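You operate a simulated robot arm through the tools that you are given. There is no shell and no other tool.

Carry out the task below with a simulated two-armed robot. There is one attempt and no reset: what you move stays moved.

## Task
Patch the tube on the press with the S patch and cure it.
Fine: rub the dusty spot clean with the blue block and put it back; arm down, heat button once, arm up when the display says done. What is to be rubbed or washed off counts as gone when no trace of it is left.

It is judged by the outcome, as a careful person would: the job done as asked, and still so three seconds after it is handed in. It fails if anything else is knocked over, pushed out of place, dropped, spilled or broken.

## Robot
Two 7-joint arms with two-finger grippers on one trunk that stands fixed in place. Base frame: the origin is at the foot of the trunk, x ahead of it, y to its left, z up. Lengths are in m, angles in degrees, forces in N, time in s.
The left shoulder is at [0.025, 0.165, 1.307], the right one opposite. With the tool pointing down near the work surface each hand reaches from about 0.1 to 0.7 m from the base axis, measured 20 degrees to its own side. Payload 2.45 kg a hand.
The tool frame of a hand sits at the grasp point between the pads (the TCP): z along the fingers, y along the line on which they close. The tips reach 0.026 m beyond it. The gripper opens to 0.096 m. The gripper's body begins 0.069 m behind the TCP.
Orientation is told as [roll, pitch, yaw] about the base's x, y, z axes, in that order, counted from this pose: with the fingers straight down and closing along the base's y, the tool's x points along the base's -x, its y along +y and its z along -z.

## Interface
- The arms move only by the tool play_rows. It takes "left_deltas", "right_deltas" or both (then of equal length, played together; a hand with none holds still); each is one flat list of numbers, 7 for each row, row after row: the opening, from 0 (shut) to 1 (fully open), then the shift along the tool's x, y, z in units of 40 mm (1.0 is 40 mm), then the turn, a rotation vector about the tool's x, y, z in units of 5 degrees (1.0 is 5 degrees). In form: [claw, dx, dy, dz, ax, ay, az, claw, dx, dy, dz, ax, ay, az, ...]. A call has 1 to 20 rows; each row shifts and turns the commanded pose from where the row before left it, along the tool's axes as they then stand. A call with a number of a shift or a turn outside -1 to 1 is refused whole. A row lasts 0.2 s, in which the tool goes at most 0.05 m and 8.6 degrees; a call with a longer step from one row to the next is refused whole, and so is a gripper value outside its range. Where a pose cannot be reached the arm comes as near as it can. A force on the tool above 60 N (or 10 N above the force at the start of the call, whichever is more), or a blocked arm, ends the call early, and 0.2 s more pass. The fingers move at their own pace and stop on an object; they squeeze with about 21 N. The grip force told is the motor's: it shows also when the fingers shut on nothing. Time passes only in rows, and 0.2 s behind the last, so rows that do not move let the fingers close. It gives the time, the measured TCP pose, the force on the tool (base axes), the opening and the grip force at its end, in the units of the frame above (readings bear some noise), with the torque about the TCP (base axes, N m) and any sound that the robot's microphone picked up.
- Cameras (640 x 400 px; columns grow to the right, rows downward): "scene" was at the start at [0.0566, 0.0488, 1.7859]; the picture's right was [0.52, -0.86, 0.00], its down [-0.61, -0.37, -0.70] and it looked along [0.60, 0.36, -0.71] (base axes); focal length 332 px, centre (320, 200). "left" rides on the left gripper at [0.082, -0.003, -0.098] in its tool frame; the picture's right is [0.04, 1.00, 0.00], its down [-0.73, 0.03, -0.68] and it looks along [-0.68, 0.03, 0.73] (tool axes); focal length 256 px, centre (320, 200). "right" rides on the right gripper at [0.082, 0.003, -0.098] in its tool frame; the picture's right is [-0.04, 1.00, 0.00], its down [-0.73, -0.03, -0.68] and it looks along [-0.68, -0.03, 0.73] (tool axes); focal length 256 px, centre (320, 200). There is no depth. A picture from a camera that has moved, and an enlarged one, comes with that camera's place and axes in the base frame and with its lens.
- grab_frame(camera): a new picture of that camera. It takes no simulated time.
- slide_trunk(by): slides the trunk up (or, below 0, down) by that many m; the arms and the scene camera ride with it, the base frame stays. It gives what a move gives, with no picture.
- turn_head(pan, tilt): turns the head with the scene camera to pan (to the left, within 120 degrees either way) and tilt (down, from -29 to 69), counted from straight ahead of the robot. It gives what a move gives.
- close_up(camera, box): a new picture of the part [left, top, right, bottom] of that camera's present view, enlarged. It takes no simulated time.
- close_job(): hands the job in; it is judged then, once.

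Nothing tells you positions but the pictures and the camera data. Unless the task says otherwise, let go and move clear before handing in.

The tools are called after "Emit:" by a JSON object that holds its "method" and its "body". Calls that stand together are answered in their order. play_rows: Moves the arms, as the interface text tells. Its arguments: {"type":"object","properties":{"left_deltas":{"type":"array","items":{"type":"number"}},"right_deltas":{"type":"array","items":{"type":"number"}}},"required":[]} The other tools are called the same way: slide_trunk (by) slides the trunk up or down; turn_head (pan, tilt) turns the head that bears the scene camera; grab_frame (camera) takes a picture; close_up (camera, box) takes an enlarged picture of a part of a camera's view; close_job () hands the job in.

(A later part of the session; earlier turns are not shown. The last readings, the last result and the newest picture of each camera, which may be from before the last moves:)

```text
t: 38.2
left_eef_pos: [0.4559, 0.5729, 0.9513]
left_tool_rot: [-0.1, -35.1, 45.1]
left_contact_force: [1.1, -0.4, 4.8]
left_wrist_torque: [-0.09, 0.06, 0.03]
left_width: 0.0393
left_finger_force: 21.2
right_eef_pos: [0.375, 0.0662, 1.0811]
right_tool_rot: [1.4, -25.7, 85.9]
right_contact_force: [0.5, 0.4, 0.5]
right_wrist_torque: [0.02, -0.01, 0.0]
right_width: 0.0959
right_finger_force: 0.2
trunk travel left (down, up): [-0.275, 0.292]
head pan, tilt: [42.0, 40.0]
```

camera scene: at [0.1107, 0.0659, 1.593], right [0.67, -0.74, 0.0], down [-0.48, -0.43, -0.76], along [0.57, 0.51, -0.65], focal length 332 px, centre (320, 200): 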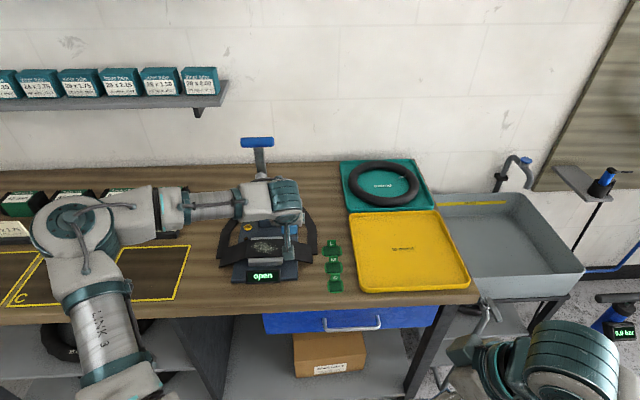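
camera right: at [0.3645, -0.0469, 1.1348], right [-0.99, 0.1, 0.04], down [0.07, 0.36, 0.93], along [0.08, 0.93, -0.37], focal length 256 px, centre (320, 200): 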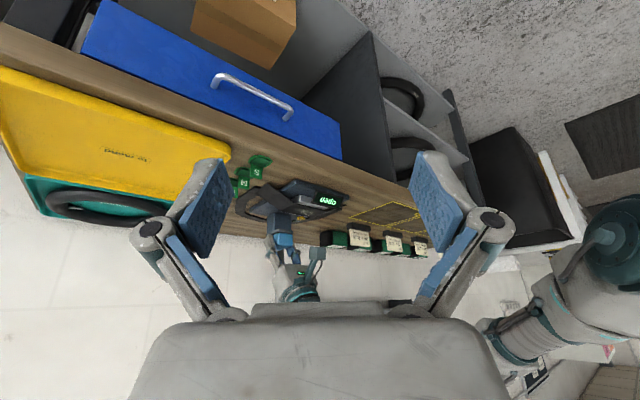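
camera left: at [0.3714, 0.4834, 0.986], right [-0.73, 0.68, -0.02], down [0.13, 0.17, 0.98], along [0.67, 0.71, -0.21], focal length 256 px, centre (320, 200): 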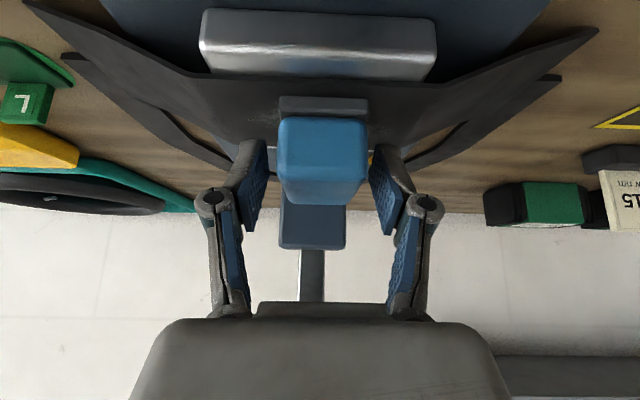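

Emit:
{"method": "play_rows", "body": {"left_deltas": [0, 0.0072, -0.4, 0.0102, 0, 0, 0, 0, 0, -0.4, 0, 0, 0, 0, 0, 0, 0.4, 0, 0, 0, 0, 0, 0, 0.4, 0, 0, 0, 0, 0, 0, 0.4, 0, 0, 0, 0, 0, 0, 0.4, 0, 0, 0, 0, 0, 0, -0.4, 0, 0, 0, 0, 0, 0, -0.4, 0, 0, 0, 0, 0, 0, -0.4, 0, 0, 0, 0, 0, 0, -0.4, 0, 0, 0, 0]}}

Emit:
{"method": "close_up", "body": {"camera": "scene", "box": [200, 190, 340, 300]}}

Emit:
{"method": "grab_frame", "body": {"camera": "left"}}

Emit:
{"method": "close_up", "body": {"camera": "right", "box": [230, 150, 350, 250]}}

```text
t: 40.5
left_eef_pos: [0.477, 0.5498, 0.9509]
left_tool_rot: [-0.1, -35.0, 45.2]
left_contact_force: [-4.9, 5.2, 8.5]
left_wrist_torque: [0.29, -0.04, 0.19]
left_width: 0.0391
left_finger_force: 21.2
right_eef_pos: [0.3739, 0.0673, 1.0818]
right_tool_rot: [1.3, -25.6, 85.8]
right_contact_force: [0.6, -0.2, -0.5]
right_wrist_torque: [0.02, -0.03, 0.03]
right_width: 0.0963
right_finger_force: 0.0
trunk travel left (down, up): [-0.275, 0.292]
head pan, tilt: [42.0, 40.0]
```

```text
3.64 times, centred on (270, 245) of scene
camera zoom: at [0.1095, 0.0625, 1.5933], right [0.67, -0.74, 0.0], down [-0.48, -0.43, -0.76], along [0.57, 0.51, -0.65], focal length 1208 px, centre (502, 36)
```

zoom: 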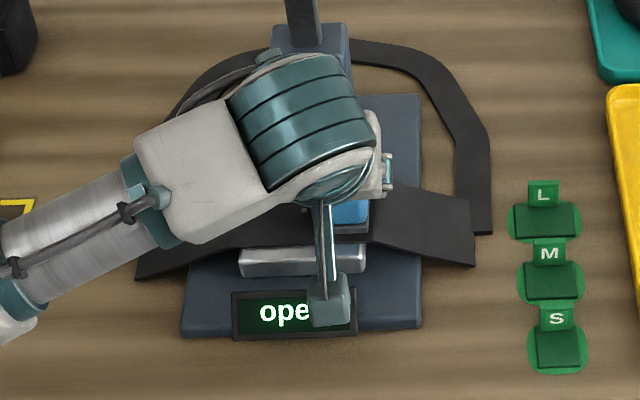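

```text
taken
camera left: at [0.3925, 0.4605, 0.9854], right [-0.73, 0.68, -0.02], down [0.13, 0.17, 0.98], along [0.67, 0.71, -0.21], focal length 256 px, centre (320, 200)
```

left: 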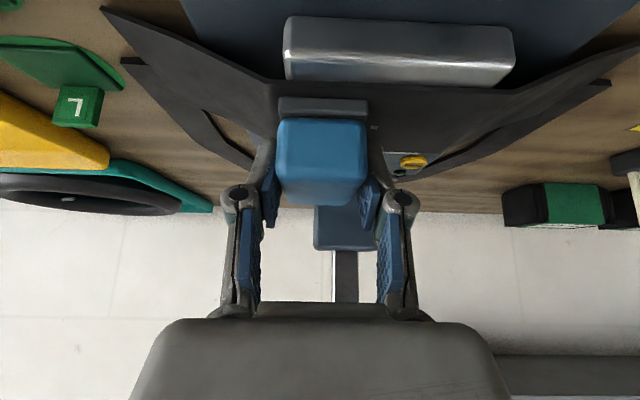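

```text
4.00 times, centred on (290, 200) of right
camera zoom: at [0.3646, -0.0487, 1.1345], right [-0.99, 0.1, 0.04], down [0.07, 0.36, 0.93], along [0.08, 0.93, -0.37], focal length 1024 px, centre (440, 200)
```

zoom: 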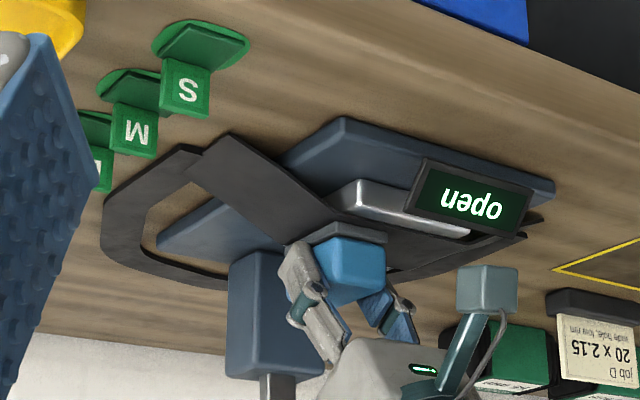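

Emit:
{"method": "close_up", "body": {"camera": "left", "box": [250, 60, 480, 200]}}

```text
2.78 times, centred on (365, 130) of left
camera zoom: at [0.3925, 0.4605, 0.9854], right [-0.73, 0.68, -0.02], down [0.13, 0.17, 0.98], along [0.67, 0.71, -0.21], focal length 712 px, centre (195, 395)
```

zoom: 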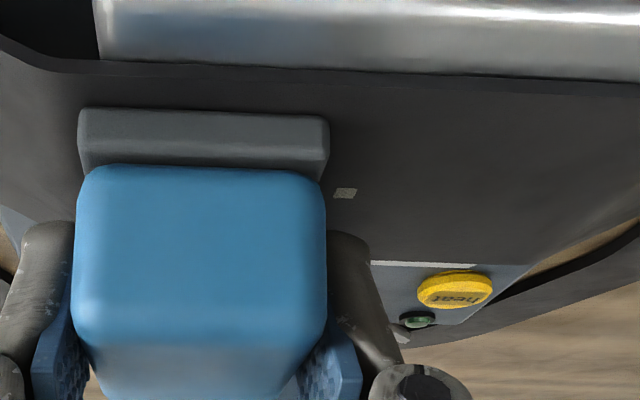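

Emit:
{"method": "play_rows", "body": {"left_deltas": [0, -0.123, 0.4, 0.086, 0, 0, 0, 0, 0, 0.4, 0, 0, 0, 0, 0, 0, 0.4, 0, 0, 0, 0, 0, 0, 0.4, 0, 0, 0, 0, 0, 0.246, 0, -0.172, 0, 0, 0, 0, 0, -0.4, 0, 0, 0, 0, 0, 0, -0.4, 0, 0, 0, 0, 0, 0, -0.4, 0, 0, 0, 0, 0, 0, -0.4, 0, 0, 0, 0, 0, -0.123, 0.4, 0.086, 0, 0, 0, 0, 0, 0.4, 0, 0, 0, 0, 0, 0, 0.4, 0, 0, 0, 0, 0, 0, 0.4, 0, 0, 0, 0, 0, 0, -0.4, 0, 0, 0, 0, 0, 0, -0.4, 0, 0, 0, 0, 0, 0, -0.4, 0, 0, 0, 0, 0, 0, -0.4, 0, 0, 0, 0]}}

Emit:
{"method": "close_up", "body": {"camera": "left", "box": [250, 60, 480, 200]}}

```text
t: 44.0
left_eef_pos: [0.4778, 0.5496, 0.9503]
left_tool_rot: [0.0, -35.1, 45.2]
left_contact_force: [-3.6, 3.1, 5.1]
left_wrist_torque: [0.09, -0.01, 0.04]
left_width: 0.0391
left_finger_force: 21.1
right_eef_pos: [0.3746, 0.0686, 1.0812]
right_tool_rot: [1.6, -25.6, 85.7]
right_contact_force: [-0.8, 0.4, -0.2]
right_wrist_torque: [0.0, -0.01, -0.01]
right_width: 0.096
right_finger_force: 0.1
trunk travel left (down, up): [-0.275, 0.292]
head pan, tilt: [42.0, 40.0]
```

```text
2.78 times, centred on (365, 130) of left
camera zoom: at [0.393, 0.4606, 0.9853], right [-0.73, 0.68, -0.02], down [0.13, 0.17, 0.98], along [0.67, 0.71, -0.21], focal length 712 px, centre (195, 395)
```

zoom: 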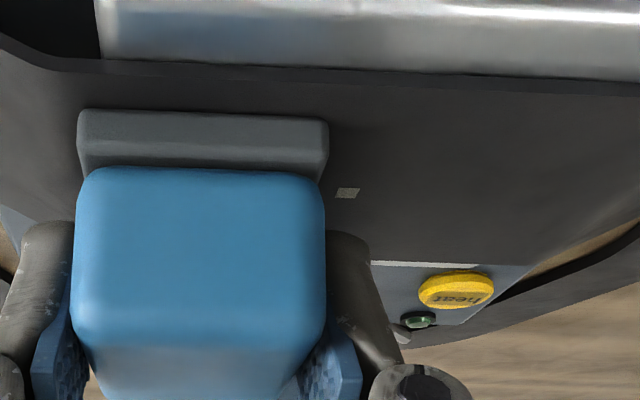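

Emit:
{"method": "play_rows", "body": {"left_deltas": [0, -0.574, 0, -0.819, 0, 0, 0, 0, -0.574, 0, -0.819, 0, 0, 0, 0, 0.819, -0.5, -0.574, 0, 0, 0, 0, 0.819, -0.5, -0.574, 0, 0, 0]}}

Emit:
{"method": "grab_frame", "body": {"camera": "left"}}

Emit:
{"method": "close_up", "body": {"camera": "scene", "box": [200, 190, 340, 300]}}

Emit:
{"method": "close_up", "body": {"camera": "right", "box": [230, 150, 350, 250]}}

```text
t: 45.0
left_eef_pos: [0.4492, 0.4634, 1.0304]
left_tool_rot: [-0.1, -35.1, 45.2]
left_contact_force: [-0.3, 0.3, 0.9]
left_wrist_torque: [0.01, -0.01, 0.05]
left_width: 0.0392
left_finger_force: 21.2
right_eef_pos: [0.3745, 0.0664, 1.0816]
right_tool_rot: [1.4, -25.8, 86.0]
right_contact_force: [-0.4, 0.6, 0.4]
right_wrist_torque: [0.0, 0.01, 0.01]
right_width: 0.096
right_finger_force: 0.0
trunk travel left (down, up): [-0.275, 0.292]
head pan, tilt: [42.0, 40.0]
```

```text
taken
camera left: at [0.3651, 0.375, 1.0659], right [-0.73, 0.68, -0.02], down [0.13, 0.17, 0.98], along [0.67, 0.71, -0.21], focal length 256 px, centre (320, 200)
```

left: 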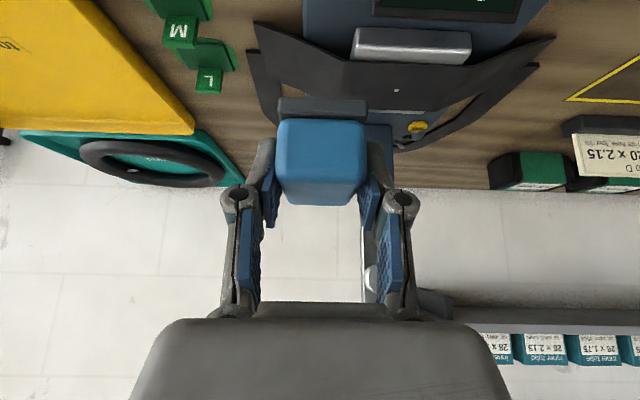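

```text
3.64 times, centred on (270, 245) of scene
camera zoom: at [0.1113, 0.0608, 1.5932], right [0.67, -0.74, 0.0], down [-0.48, -0.43, -0.76], along [0.57, 0.51, -0.65], focal length 1208 px, centre (502, 36)
```

zoom: 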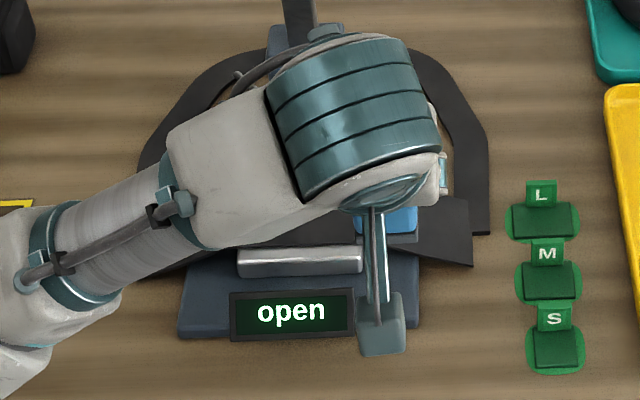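

```text
4.00 times, centred on (290, 200) of right
camera zoom: at [0.3649, -0.0495, 1.1345], right [-0.99, 0.1, 0.04], down [0.07, 0.36, 0.93], along [0.08, 0.93, -0.37], focal length 1024 px, centre (440, 200)
```

zoom: 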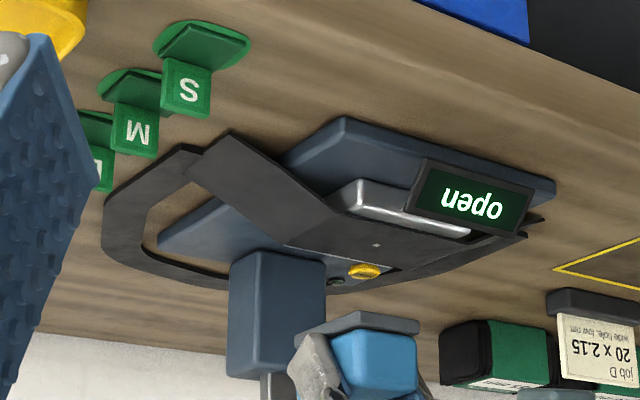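

Emit:
{"method": "close_up", "body": {"camera": "left", "box": [350, 60, 450, 130]}}

Emit:
{"method": "close_up", "body": {"camera": "right", "box": [300, 195, 340, 225]}}

```text
5.71 times, centred on (400, 95) of left
camera zoom: at [0.3651, 0.375, 1.0659], right [-0.73, 0.68, -0.02], down [0.13, 0.17, 0.98], along [0.67, 0.71, -0.21], focal length 1463 px, centre (-137, 800)
```

zoom: 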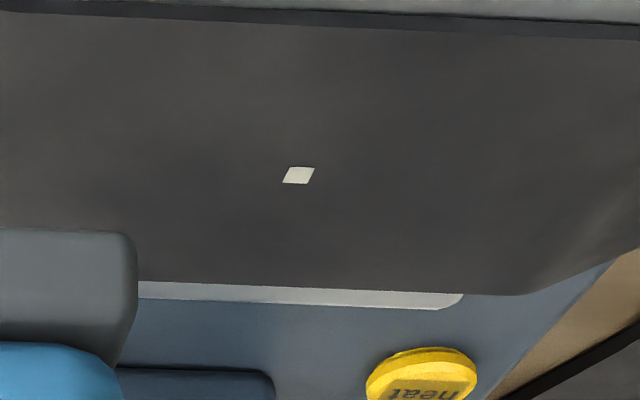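

```text
13.33 times, centred on (320, 210) of right
camera zoom: at [0.3649, -0.0495, 1.1345], right [-0.99, 0.1, 0.04], down [0.07, 0.36, 0.93], along [0.08, 0.93, -0.37], focal length 3413 px, centre (320, 67)
```

zoom: 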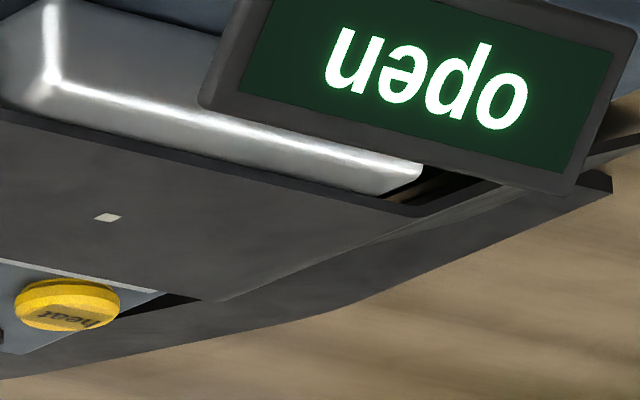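

The dust is gone and a small, crisp light square remains at about (0.459, 0.573), which I take to be the puncture mark. Now I'll return the block to its original spot by reversing my commanded path.

Emit:
{"method": "play_rows", "body": {"left_deltas": [0, 0, -0.7046, 0, 0, 0, 0, 0, 0, -0.7046, 0, 0, 0, 0, 0, 0, -0.7046, 0, 0, 0, 0, 0, 0, -0.7047, 0, 0, 0, 0]}}

Emit:
{"method": "play_rows", "body": {"left_deltas": [0, -0.6976, 0, 0.5621, 0, 0, 0, 0, -0.6976, 0, 0.5621, 0, 0, 0, 0, -0.6976, 0, 0.5621, 0, 0, 0, 0, -0.6976, 0, 0.5621, 0, 0, 0, 0, -0.6976, 0, 0.5621, 0, 0, 0, 0, -0.6973, 0, 0.5621, 0, 0, 0]}}

Emit:
{"method": "grab_frame", "body": {"camera": "left"}}

Emit:
{"method": "grab_frame", "body": {"camera": "scene"}}

```text
t: 46.0
left_eef_pos: [0.5318, 0.3849, 1.0306]
left_tool_rot: [0.0, -35.1, 45.3]
left_contact_force: [0.2, 0.1, -1.2]
left_wrist_torque: [-0.02, 0.04, 0.01]
left_width: 0.0394
left_finger_force: 21.3
right_eef_pos: [0.3744, 0.0668, 1.0807]
right_tool_rot: [1.6, -25.7, 85.9]
right_contact_force: [0.4, -0.6, -0.4]
right_wrist_torque: [0.02, -0.01, -0.01]
right_width: 0.0963
right_finger_force: 0.1
trunk travel left (down, up): [-0.275, 0.292]
head pan, tilt: [42.0, 40.0]
```

```text
t: 47.5
left_eef_pos: [0.6822, 0.5382, 1.0153]
left_tool_rot: [0.0, -35.0, 45.1]
left_contact_force: [-0.4, 0.0, -0.7]
left_wrist_torque: [0.0, 0.02, -0.01]
left_width: 0.0391
left_finger_force: 21.1
right_eef_pos: [0.375, 0.0679, 1.0815]
right_tool_rot: [1.4, -25.6, 85.9]
right_contact_force: [-0.1, -0.4, 0.0]
right_wrist_torque: [0.0, 0.02, 0.02]
right_width: 0.0961
right_finger_force: 0.0
trunk travel left (down, up): [-0.275, 0.292]
head pan, tilt: [42.0, 40.0]
```

```text
taken
camera left: at [0.5978, 0.4488, 1.0501], right [-0.73, 0.68, -0.02], down [0.13, 0.17, 0.98], along [0.67, 0.71, -0.21], focal length 256 px, centre (320, 200)
```

left: 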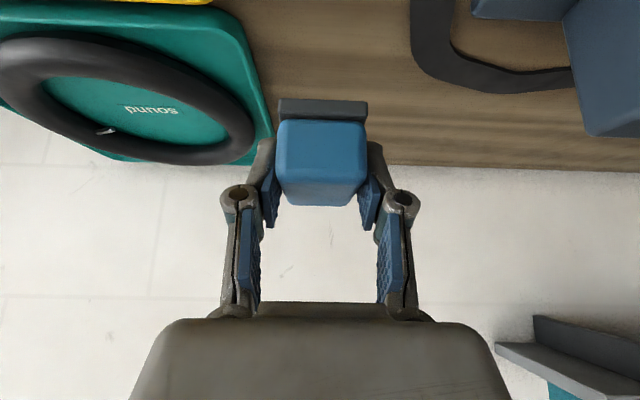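

```text
taken
camera scene: at [0.1147, 0.0629, 1.5928], right [0.67, -0.74, 0.0], down [-0.48, -0.43, -0.76], along [0.57, 0.51, -0.65], focal length 332 px, centre (320, 200)
```

scene: 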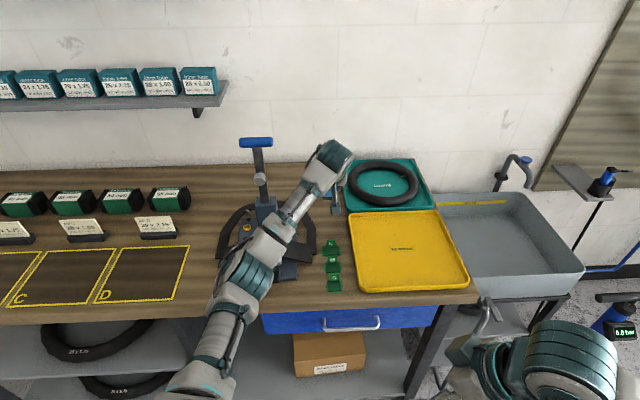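

Emit:
{"method": "play_rows", "body": {"left_deltas": [0, 0.478, 0, 0.683, 0, 0, 0, 0, 0.478, 0, 0.683, 0, 0, 0]}}

Emit:
{"method": "grab_frame", "body": {"camera": "scene"}}

Emit:
{"method": "grab_frame", "body": {"camera": "left"}}

Emit:
{"method": "grab_frame", "body": {"camera": "right"}}

```text
t: 48.0
left_eef_pos: [0.6813, 0.5366, 0.9477]
left_tool_rot: [-0.1, -35.0, 45.1]
left_contact_force: [-0.6, 0.1, -0.6]
left_wrist_torque: [-0.01, 0.04, 0.02]
left_width: 0.0396
left_finger_force: 21.1
right_eef_pos: [0.3752, 0.0683, 1.0813]
right_tool_rot: [1.4, -25.7, 85.9]
right_contact_force: [-0.2, 0.3, -0.1]
right_wrist_torque: [-0.04, 0.0, -0.03]
right_width: 0.0959
right_finger_force: 0.1
trunk travel left (down, up): [-0.275, 0.292]
head pan, tilt: [42.0, 40.0]
```

```text
taken
camera scene: at [0.1144, 0.0632, 1.5928], right [0.67, -0.74, 0.0], down [-0.48, -0.43, -0.76], along [0.57, 0.51, -0.65], focal length 332 px, centre (320, 200)
```

scene: 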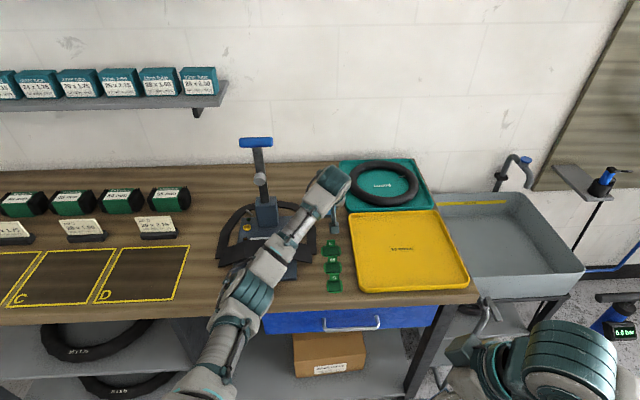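

```text
taken
camera left: at [0.597, 0.4489, 0.9828], right [-0.73, 0.68, -0.02], down [0.13, 0.17, 0.98], along [0.67, 0.71, -0.21], focal length 256 px, centre (320, 200)
```

left: 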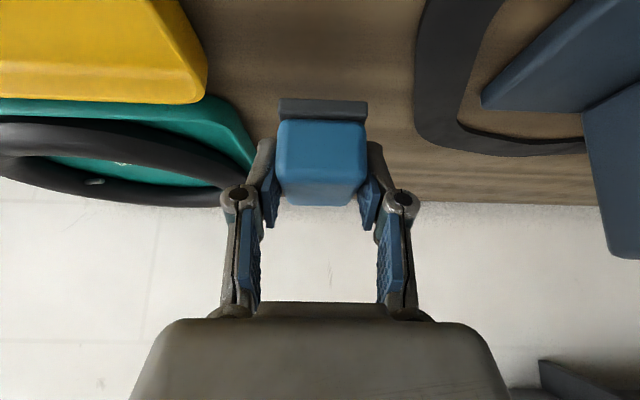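

```text
taken
camera right: at [0.3658, -0.0474, 1.1341], right [-0.99, 0.1, 0.04], down [0.07, 0.36, 0.93], along [0.08, 0.93, -0.37], focal length 256 px, centre (320, 200)
```

right: 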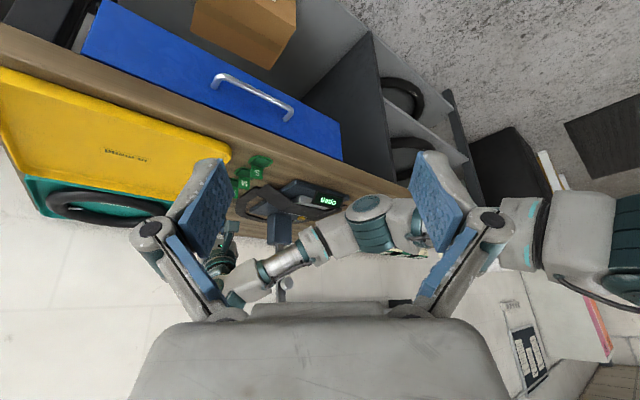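

Emit:
{"method": "play_rows", "body": {"left_deltas": [0, 0.3585, 0, 0.512, 0, 0, 0]}}

Emit:
{"method": "play_rows", "body": {"left_deltas": [0, 0.0574, 0, 0.0819, 0, 0, 0]}}

Emit:
{"method": "play_rows", "body": {"left_deltas": [0, 0.0287, 0, 0.041, 0, 0, 0]}}

```text
t: 48.5
left_eef_pos: [0.6823, 0.5379, 0.9239]
left_tool_rot: [0.0, -35.0, 45.2]
left_contact_force: [0.6, -0.6, -0.8]
left_wrist_torque: [0.0, -0.01, 0.01]
left_width: 0.0393
left_finger_force: 20.9
right_eef_pos: [0.3756, 0.0676, 1.0813]
right_tool_rot: [1.5, -25.6, 85.9]
right_contact_force: [0.3, 0.0, -0.2]
right_wrist_torque: [0.02, 0.02, 0.0]
right_width: 0.0964
right_finger_force: 0.2
trunk travel left (down, up): [-0.275, 0.292]
head pan, tilt: [42.0, 40.0]
```

```text
t: 48.9
left_eef_pos: [0.6819, 0.5374, 0.9215]
left_tool_rot: [0.0, -35.0, 45.1]
left_contact_force: [0.2, -0.8, -0.1]
left_wrist_torque: [0.02, 0.0, -0.03]
left_width: 0.0392
left_finger_force: 21.1
right_eef_pos: [0.3741, 0.0679, 1.0828]
right_tool_rot: [1.4, -25.6, 85.9]
right_contact_force: [0.0, 0.1, 0.1]
right_wrist_torque: [0.03, -0.01, -0.01]
right_width: 0.096
right_finger_force: 0.0
trunk travel left (down, up): [-0.275, 0.292]
head pan, tilt: [42.0, 40.0]
```

```text
t: 49.2
left_eef_pos: [0.6821, 0.5376, 0.9184]
left_tool_rot: [0.0, -35.1, 45.0]
left_contact_force: [0.6, 0.2, -0.3]
left_wrist_torque: [0.0, -0.04, -0.01]
left_width: 0.0395
left_finger_force: 20.9
right_eef_pos: [0.3744, 0.0676, 1.0815]
right_tool_rot: [1.5, -25.5, 86.0]
right_contact_force: [-0.7, 0.6, 0.0]
right_wrist_torque: [0.01, 0.01, 0.04]
right_width: 0.096
right_finger_force: 0.1
trunk travel left (down, up): [-0.275, 0.292]
head pan, tilt: [42.0, 40.0]
```

Emit:
{"method": "play_rows", "body": {"left_deltas": [0, 0.0287, 0, 0.041, 0, 0, 0]}}

Emit:
{"method": "play_rows", "body": {"left_deltas": [0, 0.0287, 0, 0.041, 0, 0, 0]}}

```text
t: 49.6
left_eef_pos: [0.6813, 0.5373, 0.9148]
left_tool_rot: [-0.1, -35.0, 45.1]
left_contact_force: [0.3, -0.2, -0.1]
left_wrist_torque: [0.01, -0.01, 0.01]
left_width: 0.0395
left_finger_force: 21.0
right_eef_pos: [0.3746, 0.0676, 1.0814]
right_tool_rot: [1.4, -25.6, 85.9]
right_contact_force: [0.5, 0.0, 1.0]
right_wrist_torque: [0.04, -0.01, 0.0]
right_width: 0.0959
right_finger_force: 0.0
trunk travel left (down, up): [-0.275, 0.292]
head pan, tilt: [42.0, 40.0]
```

```text
t: 50.0
left_eef_pos: [0.681, 0.5387, 0.9132]
left_tool_rot: [-0.1, -35.0, 45.0]
left_contact_force: [0.3, 0.3, -0.6]
left_wrist_torque: [0.0, 0.01, 0.0]
left_width: 0.0394
left_finger_force: 21.0
right_eef_pos: [0.3753, 0.0675, 1.0808]
right_tool_rot: [1.5, -25.6, 85.8]
right_contact_force: [0.5, -0.2, 0.2]
right_wrist_torque: [0.02, -0.02, 0.01]
right_width: 0.096
right_finger_force: 0.1
trunk travel left (down, up): [-0.275, 0.292]
head pan, tilt: [42.0, 40.0]
```

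Emit:
{"method": "play_rows", "body": {"left_deltas": [0, 0.0143, 0, 0.0205, 0, 0, 0]}}

Emit:
{"method": "play_rows", "body": {"left_deltas": [0, 0.0143, 0, 0.0205, 0, 0, 0]}}

Emit:
{"method": "close_up", "body": {"camera": "left", "box": [250, 70, 400, 240]}}

```text
t: 50.5
left_eef_pos: [0.6815, 0.5378, 0.9143]
left_tool_rot: [-0.1, -35.1, 45.1]
left_contact_force: [-0.1, 1.0, 1.6]
left_wrist_torque: [0.0, 0.0, 0.0]
left_width: 0.0393
left_finger_force: 20.5
right_eef_pos: [0.3744, 0.0675, 1.0808]
right_tool_rot: [1.5, -25.5, 85.9]
right_contact_force: [-0.3, 0.2, 0.1]
right_wrist_torque: [0.01, 0.03, 0.04]
right_width: 0.0958
right_finger_force: 0.1
trunk travel left (down, up): [-0.275, 0.292]
head pan, tilt: [42.0, 40.0]
```

```text
t: 50.9
left_eef_pos: [0.6821, 0.5376, 0.9136]
left_tool_rot: [-0.1, -35.1, 45.3]
left_contact_force: [1.4, 2.2, 5.5]
left_wrist_torque: [0.04, 0.07, -0.04]
left_width: 0.0394
left_finger_force: 20.8
right_eef_pos: [0.3739, 0.0679, 1.0827]
right_tool_rot: [1.5, -25.6, 85.9]
right_contact_force: [1.0, -1.0, 0.0]
right_wrist_torque: [-0.01, 0.0, 0.01]
right_width: 0.0961
right_finger_force: 0.0
trunk travel left (down, up): [-0.275, 0.292]
head pan, tilt: [42.0, 40.0]
```

```text
2.35 times, centred on (325, 155) of left
camera zoom: at [0.5966, 0.4484, 0.9482], right [-0.73, 0.68, -0.02], down [0.13, 0.17, 0.98], along [0.67, 0.71, -0.21], focal length 602 px, centre (308, 306)
```

zoom: 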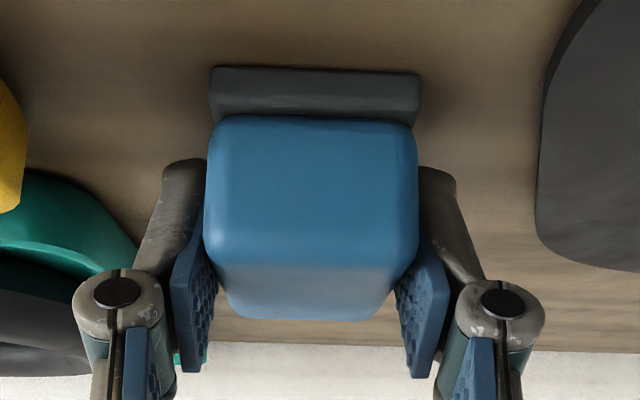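

Emit:
{"method": "play_rows", "body": {"left_deltas": [0.63, 0, 0, 0, 0, 0, 0, 0.63, 0, 0, 0, 0, 0, 0, 0.63, 0, 0, 0, 0, 0, 0]}}

Emit:
{"method": "play_rows", "body": {"left_deltas": [0.63, -0.05, 0, -0.75, 0, 0, 0, 0.63, -0.05, 0, -0.75, 0, 0, 0, 0.63, -0.05, 0, -0.75, 0, 0, 0]}}

Emit:
{"method": "grab_frame", "body": {"camera": "left"}}

Emit:
{"method": "grab_frame", "body": {"camera": "scene"}}

```text
t: 51.6
left_eef_pos: [0.6821, 0.5386, 0.9127]
left_tool_rot: [0.1, -34.9, 45.1]
left_contact_force: [0.9, -0.6, 0.0]
left_wrist_torque: [0.03, 0.02, 0.01]
left_width: 0.0603
left_finger_force: 0.1
right_eef_pos: [0.374, 0.0681, 1.0802]
right_tool_rot: [1.3, -25.6, 85.9]
right_contact_force: [-0.3, -0.6, 0.1]
right_wrist_torque: [-0.02, -0.04, -0.01]
right_width: 0.0959
right_finger_force: 0.0
trunk travel left (down, up): [-0.275, 0.292]
head pan, tilt: [42.0, 40.0]
```

```text
t: 52.5
left_eef_pos: [0.647, 0.5061, 0.993]
left_tool_rot: [0.0, -35.1, 45.2]
left_contact_force: [-0.4, 0.1, 0.2]
left_wrist_torque: [-0.01, 0.01, -0.04]
left_width: 0.0603
left_finger_force: 0.0
right_eef_pos: [0.3759, 0.0681, 1.0815]
right_tool_rot: [1.4, -25.7, 85.9]
right_contact_force: [0.7, 0.0, 0.0]
right_wrist_torque: [0.04, 0.01, 0.0]
right_width: 0.0961
right_finger_force: 0.1
trunk travel left (down, up): [-0.275, 0.292]
head pan, tilt: [42.0, 40.0]
```

```text
taken
camera left: at [0.5621, 0.4148, 1.0265], right [-0.73, 0.68, -0.02], down [0.13, 0.17, 0.98], along [0.67, 0.71, -0.21], focal length 256 px, centre (320, 200)
```

left: 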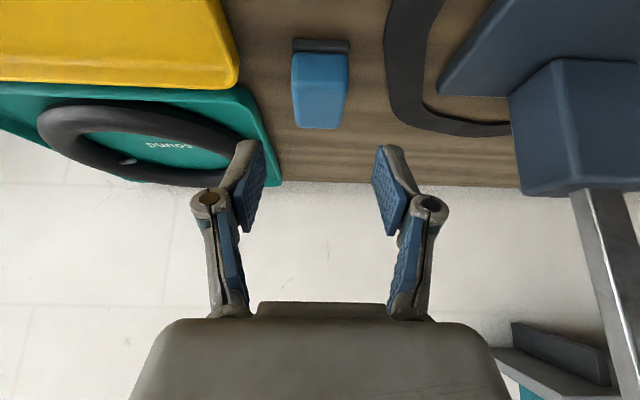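

```text
taken
camera scene: at [0.1125, 0.0613, 1.5931], right [0.67, -0.74, 0.0], down [-0.48, -0.43, -0.76], along [0.57, 0.51, -0.65], focal length 332 px, centre (320, 200)
```

scene: 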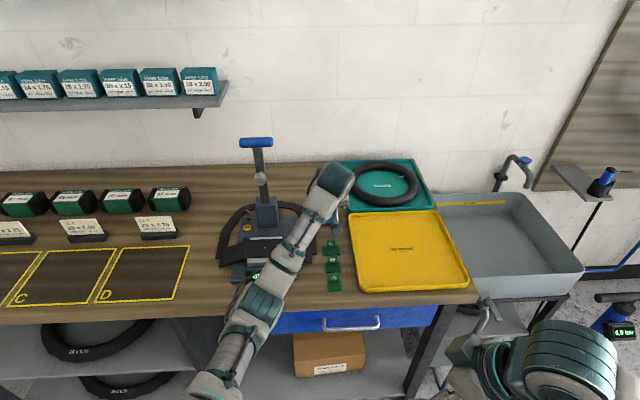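

The block is back where it was. Next I'll move the left hand above the S patch for a close look at its tab.

Emit:
{"method": "play_rows", "body": {"left_deltas": [0.63, 0.397, 0, -0.888, 0, 0, 0, 0.63, 0.397, 0, -0.888, 0, 0, 0, 0.63, 0.397, 0, -0.888, 0, 0, 0, 0.63, 0, 0, 0, 0, 1, 0, 0.63, 0, 0, 0, 0, 1, 0, 0.63, 0, 0, 0, 0, 1, 0, 0.63, 0, 0, 0, 0, 1, 0, 0.63, 0, 0, 0, 0, 1, 0, 0.63, 0.903, 0, -0.159, 0, 0, 0, 0.63, 0.903, 0, -0.159, 0, 0, 0, 0.63, 0.903, 0, -0.159, 0, 0, 0]}}

Emit:
{"method": "grab_frame", "body": {"camera": "left"}}

Emit:
{"method": "grab_frame", "body": {"camera": "scene"}}

```text
t: 54.9
left_eef_pos: [0.4983, 0.3551, 1.0507]
left_tool_rot: [-0.1, -9.9, 45.1]
left_contact_force: [-1.3, 0.2, 0.2]
left_wrist_torque: [0.02, -0.03, 0.0]
left_width: 0.0605
left_finger_force: 0.0
right_eef_pos: [0.3747, 0.0675, 1.0826]
right_tool_rot: [1.4, -25.8, 85.9]
right_contact_force: [0.2, 0.5, -0.9]
right_wrist_torque: [0.0, -0.04, 0.0]
right_width: 0.096
right_finger_force: 0.1
trunk travel left (down, up): [-0.275, 0.292]
head pan, tilt: [42.0, 40.0]
```

```text
taken
camera left: at [0.4318, 0.284, 1.1345], right [-0.74, 0.68, -0.01], down [0.41, 0.45, 0.8], along [0.54, 0.58, -0.6], focal length 256 px, centre (320, 200)
```

left: 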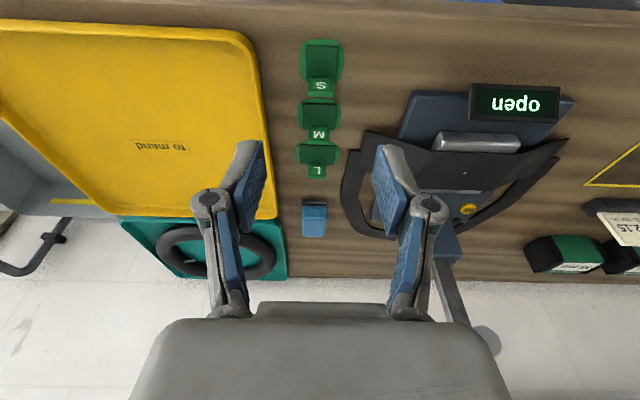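

```text
taken
camera scene: at [0.1117, 0.0612, 1.5932], right [0.67, -0.74, 0.0], down [-0.48, -0.43, -0.76], along [0.57, 0.51, -0.65], focal length 332 px, centre (320, 200)
```

scene: 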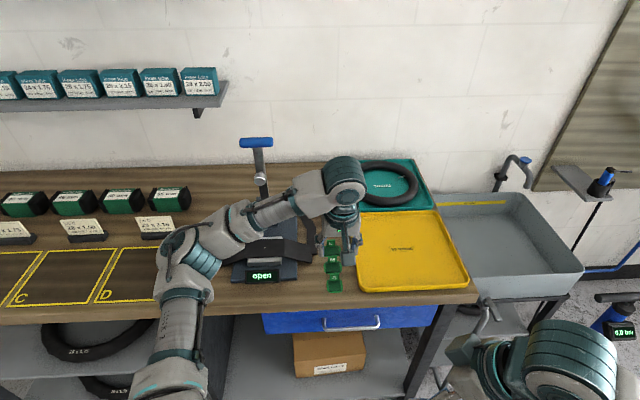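

Emit:
{"method": "close_up", "body": {"camera": "left", "box": [285, 30, 360, 110]}}

Emit:
{"method": "close_up", "body": {"camera": "right", "box": [225, 145, 285, 200]}}

Emit:
{"method": "close_up", "body": {"camera": "scene", "box": [310, 230, 360, 300]}}

Emit:
{"method": "close_up", "body": {"camera": "left", "box": [420, 140, 510, 210]}}

```text
5.00 times, centred on (322, 70) of left
camera zoom: at [0.4318, 0.284, 1.1345], right [-0.74, 0.68, -0.01], down [0.41, 0.45, 0.8], along [0.54, 0.58, -0.6], focal length 1280 px, centre (308, 850)
```

zoom: 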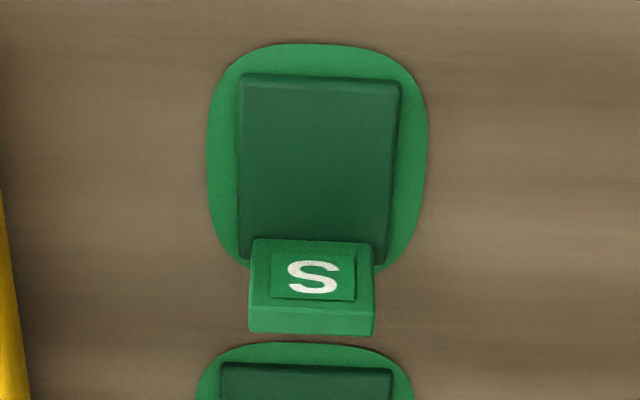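

```text
7.27 times, centred on (255, 172) of right
camera zoom: at [0.3648, -0.0488, 1.1345], right [-0.99, 0.1, 0.04], down [0.07, 0.36, 0.93], along [0.08, 0.93, -0.37], focal length 1862 px, centre (793, 400)
```

zoom: 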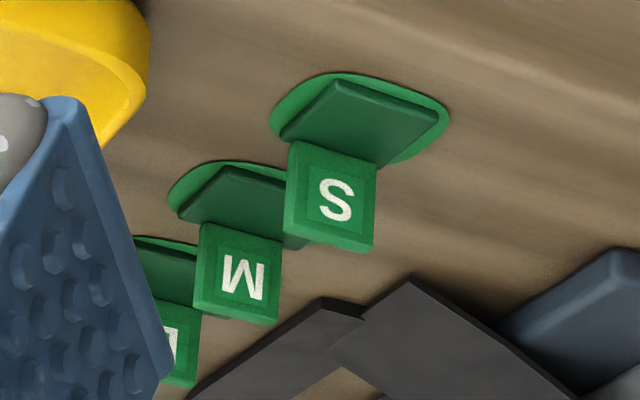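

```text
5.71 times, centred on (335, 265) of scene
camera zoom: at [0.1117, 0.0612, 1.5932], right [0.67, -0.74, 0.0], down [-0.48, -0.43, -0.76], along [0.57, 0.51, -0.65], focal length 1898 px, centre (234, -171)
```

zoom: 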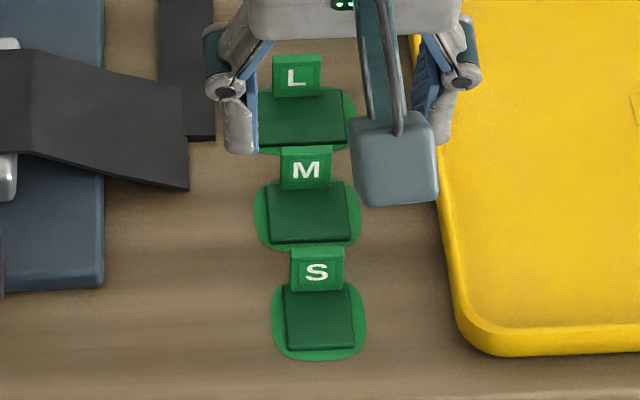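

```text
5.71 times, centred on (465, 175) of left
camera zoom: at [0.4318, 0.284, 1.1345], right [-0.74, 0.68, -0.01], down [0.41, 0.45, 0.8], along [0.54, 0.58, -0.6], focal length 1463 px, centre (-509, 343)
```

zoom: 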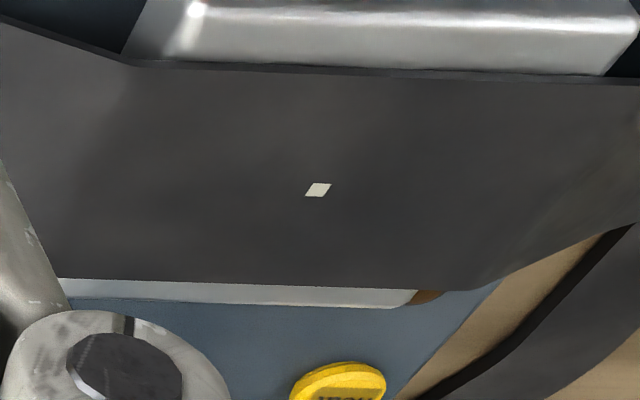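

The tube is clean. The S tab spans about u 0.634–0.639, v 0.088–0.112, up to z≈0.913. I'll tilt the hand 25° and grip the tab from both sides.

Emit:
{"method": "play_rows", "body": {"left_deltas": [0.52, 0, 0, 0, 0, -1, 0, 0.52, 0, 0, 0, 0, -1, 0, 0.52, 0, 0, 0, 0, -1, 0, 0.52, 0.379, 0.016, 0.871, 0, 0, 0, 0.52, 0.379, 0.016, 0.871, 0, 0, 0]}}

Emit:
{"method": "grab_frame", "body": {"camera": "left"}}

Emit:
{"method": "close_up", "body": {"camera": "right", "box": [200, 130, 320, 250]}}

Emit:
{"method": "grab_frame", "body": {"camera": "scene"}}

```text
t: 56.0
left_eef_pos: [0.5007, 0.3585, 0.973]
left_tool_rot: [-0.2, -25.0, 45.2]
left_contact_force: [1.1, 0.5, 0.0]
left_wrist_torque: [0.0, 0.0, -0.03]
left_width: 0.05
left_finger_force: 0.0
right_eef_pos: [0.3763, 0.0688, 1.0806]
right_tool_rot: [1.3, -25.5, 85.9]
right_contact_force: [0.3, -0.1, 0.8]
right_wrist_torque: [-0.03, 0.0, 0.02]
right_width: 0.0958
right_finger_force: 0.1
trunk travel left (down, up): [-0.275, 0.292]
head pan, tilt: [42.0, 40.0]
```

```text
taken
camera left: at [0.4212, 0.2747, 1.029], right [-0.73, 0.68, -0.02], down [0.24, 0.29, 0.93], along [0.63, 0.67, -0.38], focal length 256 px, centre (320, 200)
```

left: 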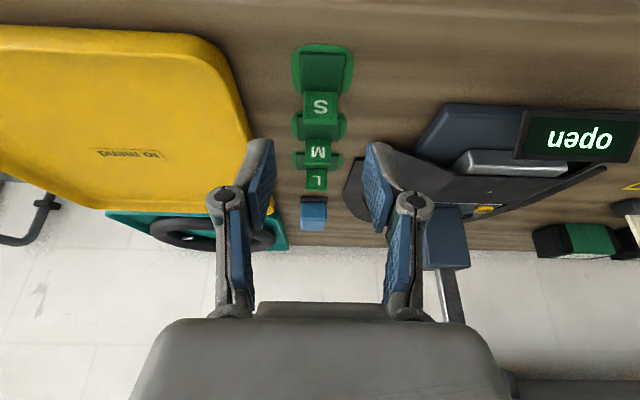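

```text
3.33 times, centred on (260, 190) of right
camera zoom: at [0.3657, -0.0471, 1.1342], right [-0.99, 0.1, 0.04], down [0.07, 0.36, 0.93], along [0.08, 0.93, -0.37], focal length 853 px, centre (520, 233)
```

zoom: 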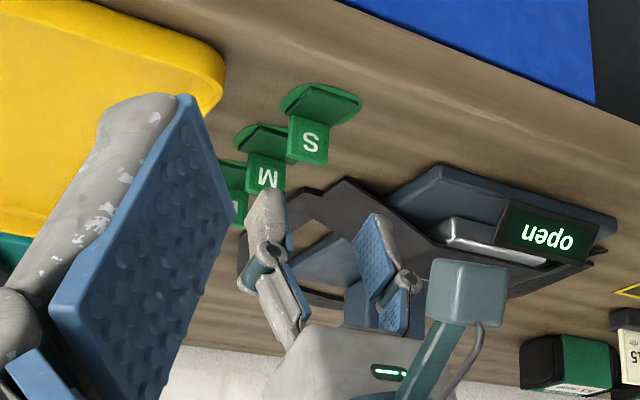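

```text
taken
camera scene: at [0.1131, 0.063, 1.5929], right [0.67, -0.74, 0.0], down [-0.48, -0.43, -0.76], along [0.57, 0.51, -0.65], focal length 332 px, centre (320, 200)
```

scene: 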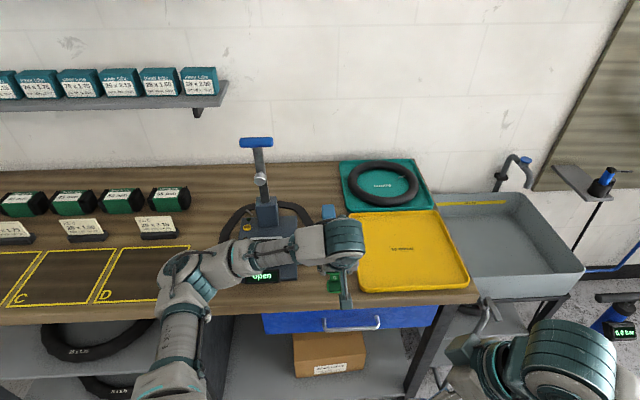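

Emit:
{"method": "close_up", "body": {"camera": "left", "box": [280, 30, 370, 140]}}

```text
3.64 times, centred on (325, 85) of left
camera zoom: at [0.4212, 0.2747, 1.029], right [-0.73, 0.68, -0.02], down [0.24, 0.29, 0.93], along [0.63, 0.67, -0.38], focal length 931 px, centre (302, 618)
```

zoom: 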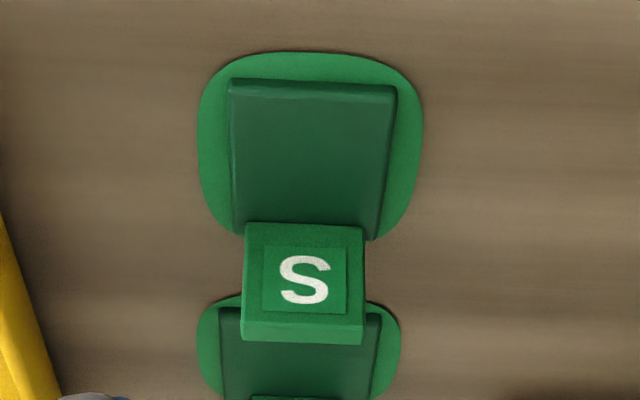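

Emit:
{"method": "play_rows", "body": {"left_deltas": [0.52, 0.019, 0.005, 0.736, 0, 0, 0, 0.52, 0.019, 0.005, 0.736, 0, 0, 0]}}

Emit:
{"method": "grab_frame", "body": {"camera": "left"}}

Emit:
{"method": "close_up", "body": {"camera": "right", "box": [200, 130, 320, 250]}}

```text
t: 56.6
left_eef_pos: [0.5158, 0.3734, 0.9194]
left_tool_rot: [-0.1, -25.0, 45.2]
left_contact_force: [0.2, -0.2, 0.3]
left_wrist_torque: [-0.01, -0.03, 0.0]
left_width: 0.0501
left_finger_force: 0.1
right_eef_pos: [0.3747, 0.0676, 1.0815]
right_tool_rot: [1.4, -25.6, 85.8]
right_contact_force: [-0.2, 0.1, 0.0]
right_wrist_torque: [0.0, 0.02, 0.02]
right_width: 0.0963
right_finger_force: 0.0
trunk travel left (down, up): [-0.275, 0.292]
head pan, tilt: [42.0, 40.0]
```

```text
taken
camera left: at [0.437, 0.2905, 0.975], right [-0.73, 0.68, -0.02], down [0.24, 0.29, 0.93], along [0.63, 0.67, -0.38], focal length 256 px, centre (320, 200)
```

left: 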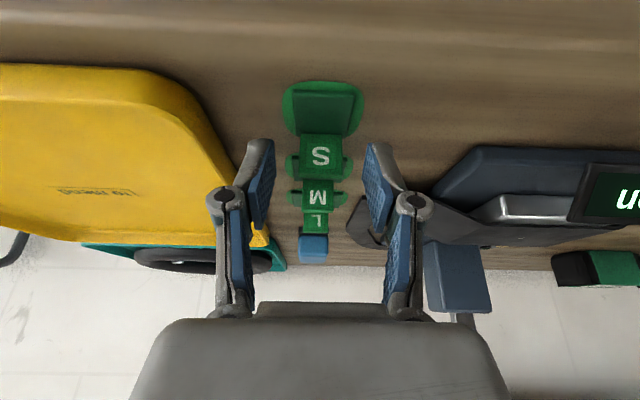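

```text
3.33 times, centred on (260, 190) of right
camera zoom: at [0.3656, -0.0473, 1.1342], right [-0.99, 0.1, 0.04], down [0.07, 0.36, 0.93], along [0.08, 0.93, -0.37], focal length 853 px, centre (520, 233)
```

zoom: 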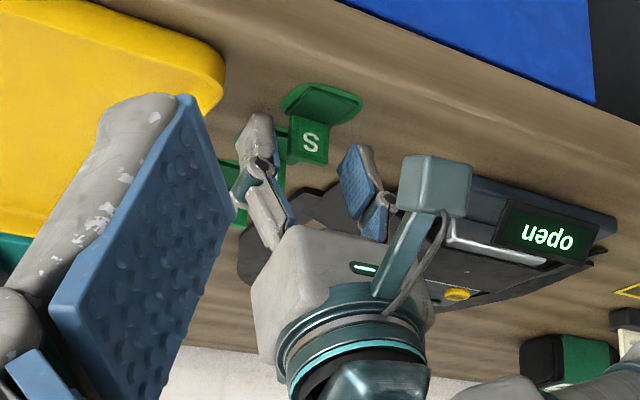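

Emit:
{"method": "play_rows", "body": {"left_deltas": [0, 0, 0, 0, 0, 0, 0, 0, 0, 0, 0, 0, 0, 0, 0, 0, 0, 0, 0, 0, 0]}}

Emit:
{"method": "grab_frame", "body": {"camera": "left"}}

Emit:
{"method": "close_up", "body": {"camera": "right", "box": [200, 130, 320, 250]}}

```text
t: 57.5
left_eef_pos: [0.5157, 0.3736, 0.9203]
left_tool_rot: [-0.1, -25.1, 45.2]
left_contact_force: [-0.3, -0.8, 1.7]
left_wrist_torque: [0.01, -0.01, 0.03]
left_width: 0.0225
left_finger_force: 21.2
right_eef_pos: [0.3748, 0.0677, 1.0816]
right_tool_rot: [1.4, -25.6, 85.9]
right_contact_force: [0.6, 0.1, 0.1]
right_wrist_torque: [0.0, 0.02, -0.03]
right_width: 0.0961
right_finger_force: 0.0
trunk travel left (down, up): [-0.275, 0.292]
head pan, tilt: [42.0, 40.0]
```

```text
taken
camera left: at [0.4366, 0.2898, 0.9755], right [-0.73, 0.68, -0.02], down [0.24, 0.29, 0.93], along [0.63, 0.67, -0.38], focal length 256 px, centre (320, 200)
```

left: 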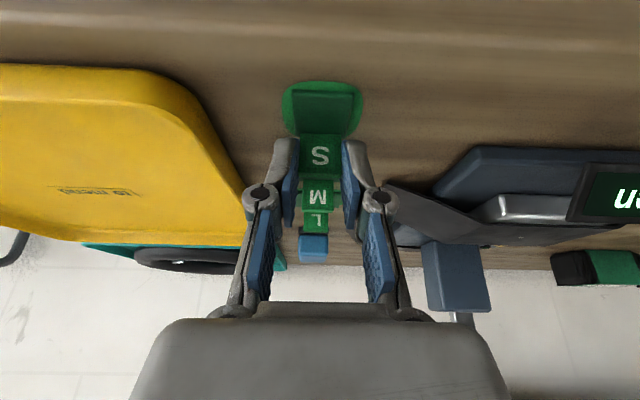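

```text
3.33 times, centred on (260, 190) of right
camera zoom: at [0.3651, -0.0481, 1.1344], right [-0.99, 0.1, 0.04], down [0.07, 0.36, 0.93], along [0.08, 0.93, -0.37], focal length 853 px, centre (520, 233)
```

zoom: 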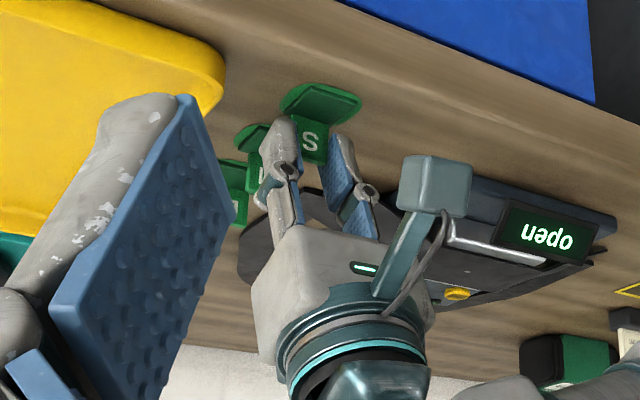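

The tab is gripped at 22.5 mm width. I'll lift the patch and carry it over to the puncture mark.

Emit:
{"method": "play_rows", "body": {"left_deltas": [0, -0.352, 0, -0.755, 0, 0, 0, 0, -0.352, 0, -0.755, 0, 0, 0, 0, -0.352, 0, -0.755, 0, 0, 0]}}

Emit:
{"method": "grab_frame", "body": {"camera": "left"}}

Emit:
{"method": "close_up", "body": {"camera": "right", "box": [200, 130, 320, 250]}}

```text
t: 58.2
left_eef_pos: [0.5142, 0.375, 1.02]
left_tool_rot: [0.0, -25.0, 45.1]
left_contact_force: [0.5, 0.3, 0.5]
left_wrist_torque: [0.02, 0.0, -0.01]
left_width: 0.0225
left_finger_force: 20.7
right_eef_pos: [0.3748, 0.0677, 1.0816]
right_tool_rot: [1.3, -25.8, 86.0]
right_contact_force: [0.1, 0.0, -0.6]
right_wrist_torque: [0.01, 0.02, -0.04]
right_width: 0.0959
right_finger_force: 0.0
trunk travel left (down, up): [-0.275, 0.292]
head pan, tilt: [42.0, 40.0]
```

```text
taken
camera left: at [0.4357, 0.2901, 1.076], right [-0.73, 0.68, -0.02], down [0.25, 0.29, 0.93], along [0.63, 0.67, -0.38], focal length 256 px, centre (320, 200)
```

left: 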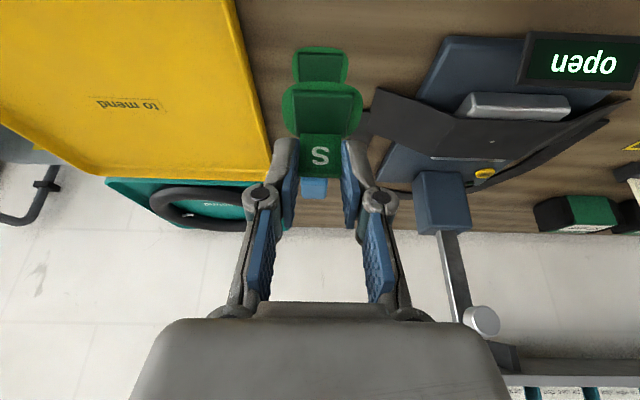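

```text
3.33 times, centred on (260, 190) of right
camera zoom: at [0.3648, -0.0485, 1.1346], right [-0.99, 0.1, 0.04], down [0.07, 0.36, 0.93], along [0.08, 0.93, -0.37], focal length 853 px, centre (520, 233)
```

zoom: 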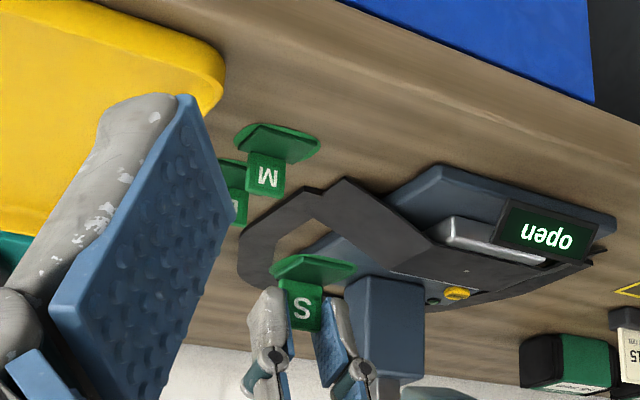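

Emit:
{"method": "play_rows", "body": {"left_deltas": [0, -0.494, 0.9005, 0.2304, 0, 0, 0, 0, -0.494, 0.9005, 0.2304, 0, 0, 0, 0, -0.494, 0.9005, 0.2304, 0, 0, 0]}}

Emit:
{"method": "grab_frame", "body": {"camera": "left"}}

Emit:
{"method": "grab_frame", "body": {"camera": "scene"}}

```text
t: 59.0
left_eef_pos: [0.4854, 0.5004, 1.021]
left_tool_rot: [-0.1, -25.0, 45.1]
left_contact_force: [0.0, 0.5, -1.1]
left_wrist_torque: [-0.03, -0.03, 0.01]
left_width: 0.0225
left_finger_force: 21.0
right_eef_pos: [0.3747, 0.068, 1.0822]
right_tool_rot: [1.4, -25.6, 85.8]
right_contact_force: [-0.5, -0.1, 0.2]
right_wrist_torque: [0.0, -0.01, -0.01]
right_width: 0.096
right_finger_force: 0.0
trunk travel left (down, up): [-0.275, 0.292]
head pan, tilt: [42.0, 40.0]
```

```text
taken
camera left: at [0.4062, 0.4159, 1.0758], right [-0.73, 0.68, -0.02], down [0.24, 0.29, 0.93], along [0.63, 0.67, -0.38], focal length 256 px, centre (320, 200)
```

left: 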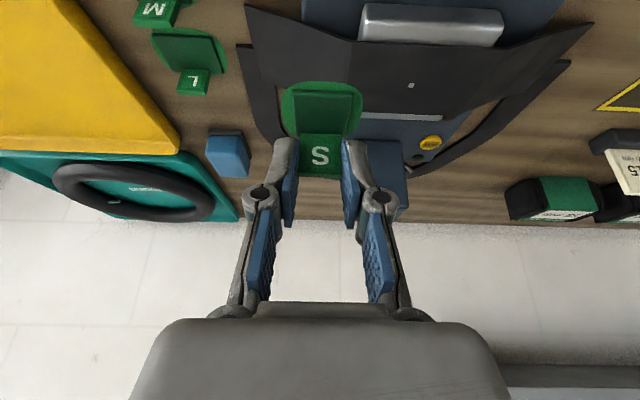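

```text
taken
camera scene: at [0.1113, 0.0657, 1.593], right [0.67, -0.74, 0.0], down [-0.48, -0.43, -0.76], along [0.57, 0.51, -0.65], focal length 332 px, centre (320, 200)
```

scene: 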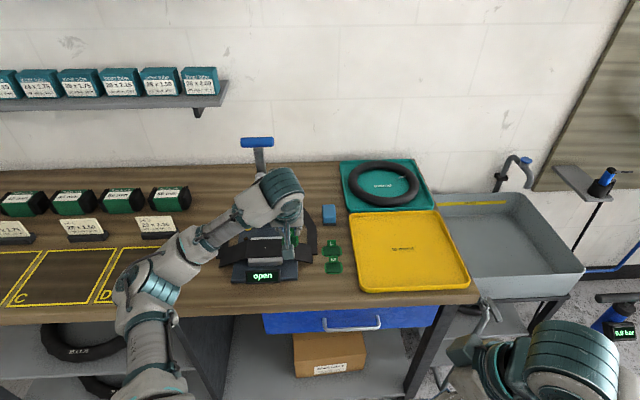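

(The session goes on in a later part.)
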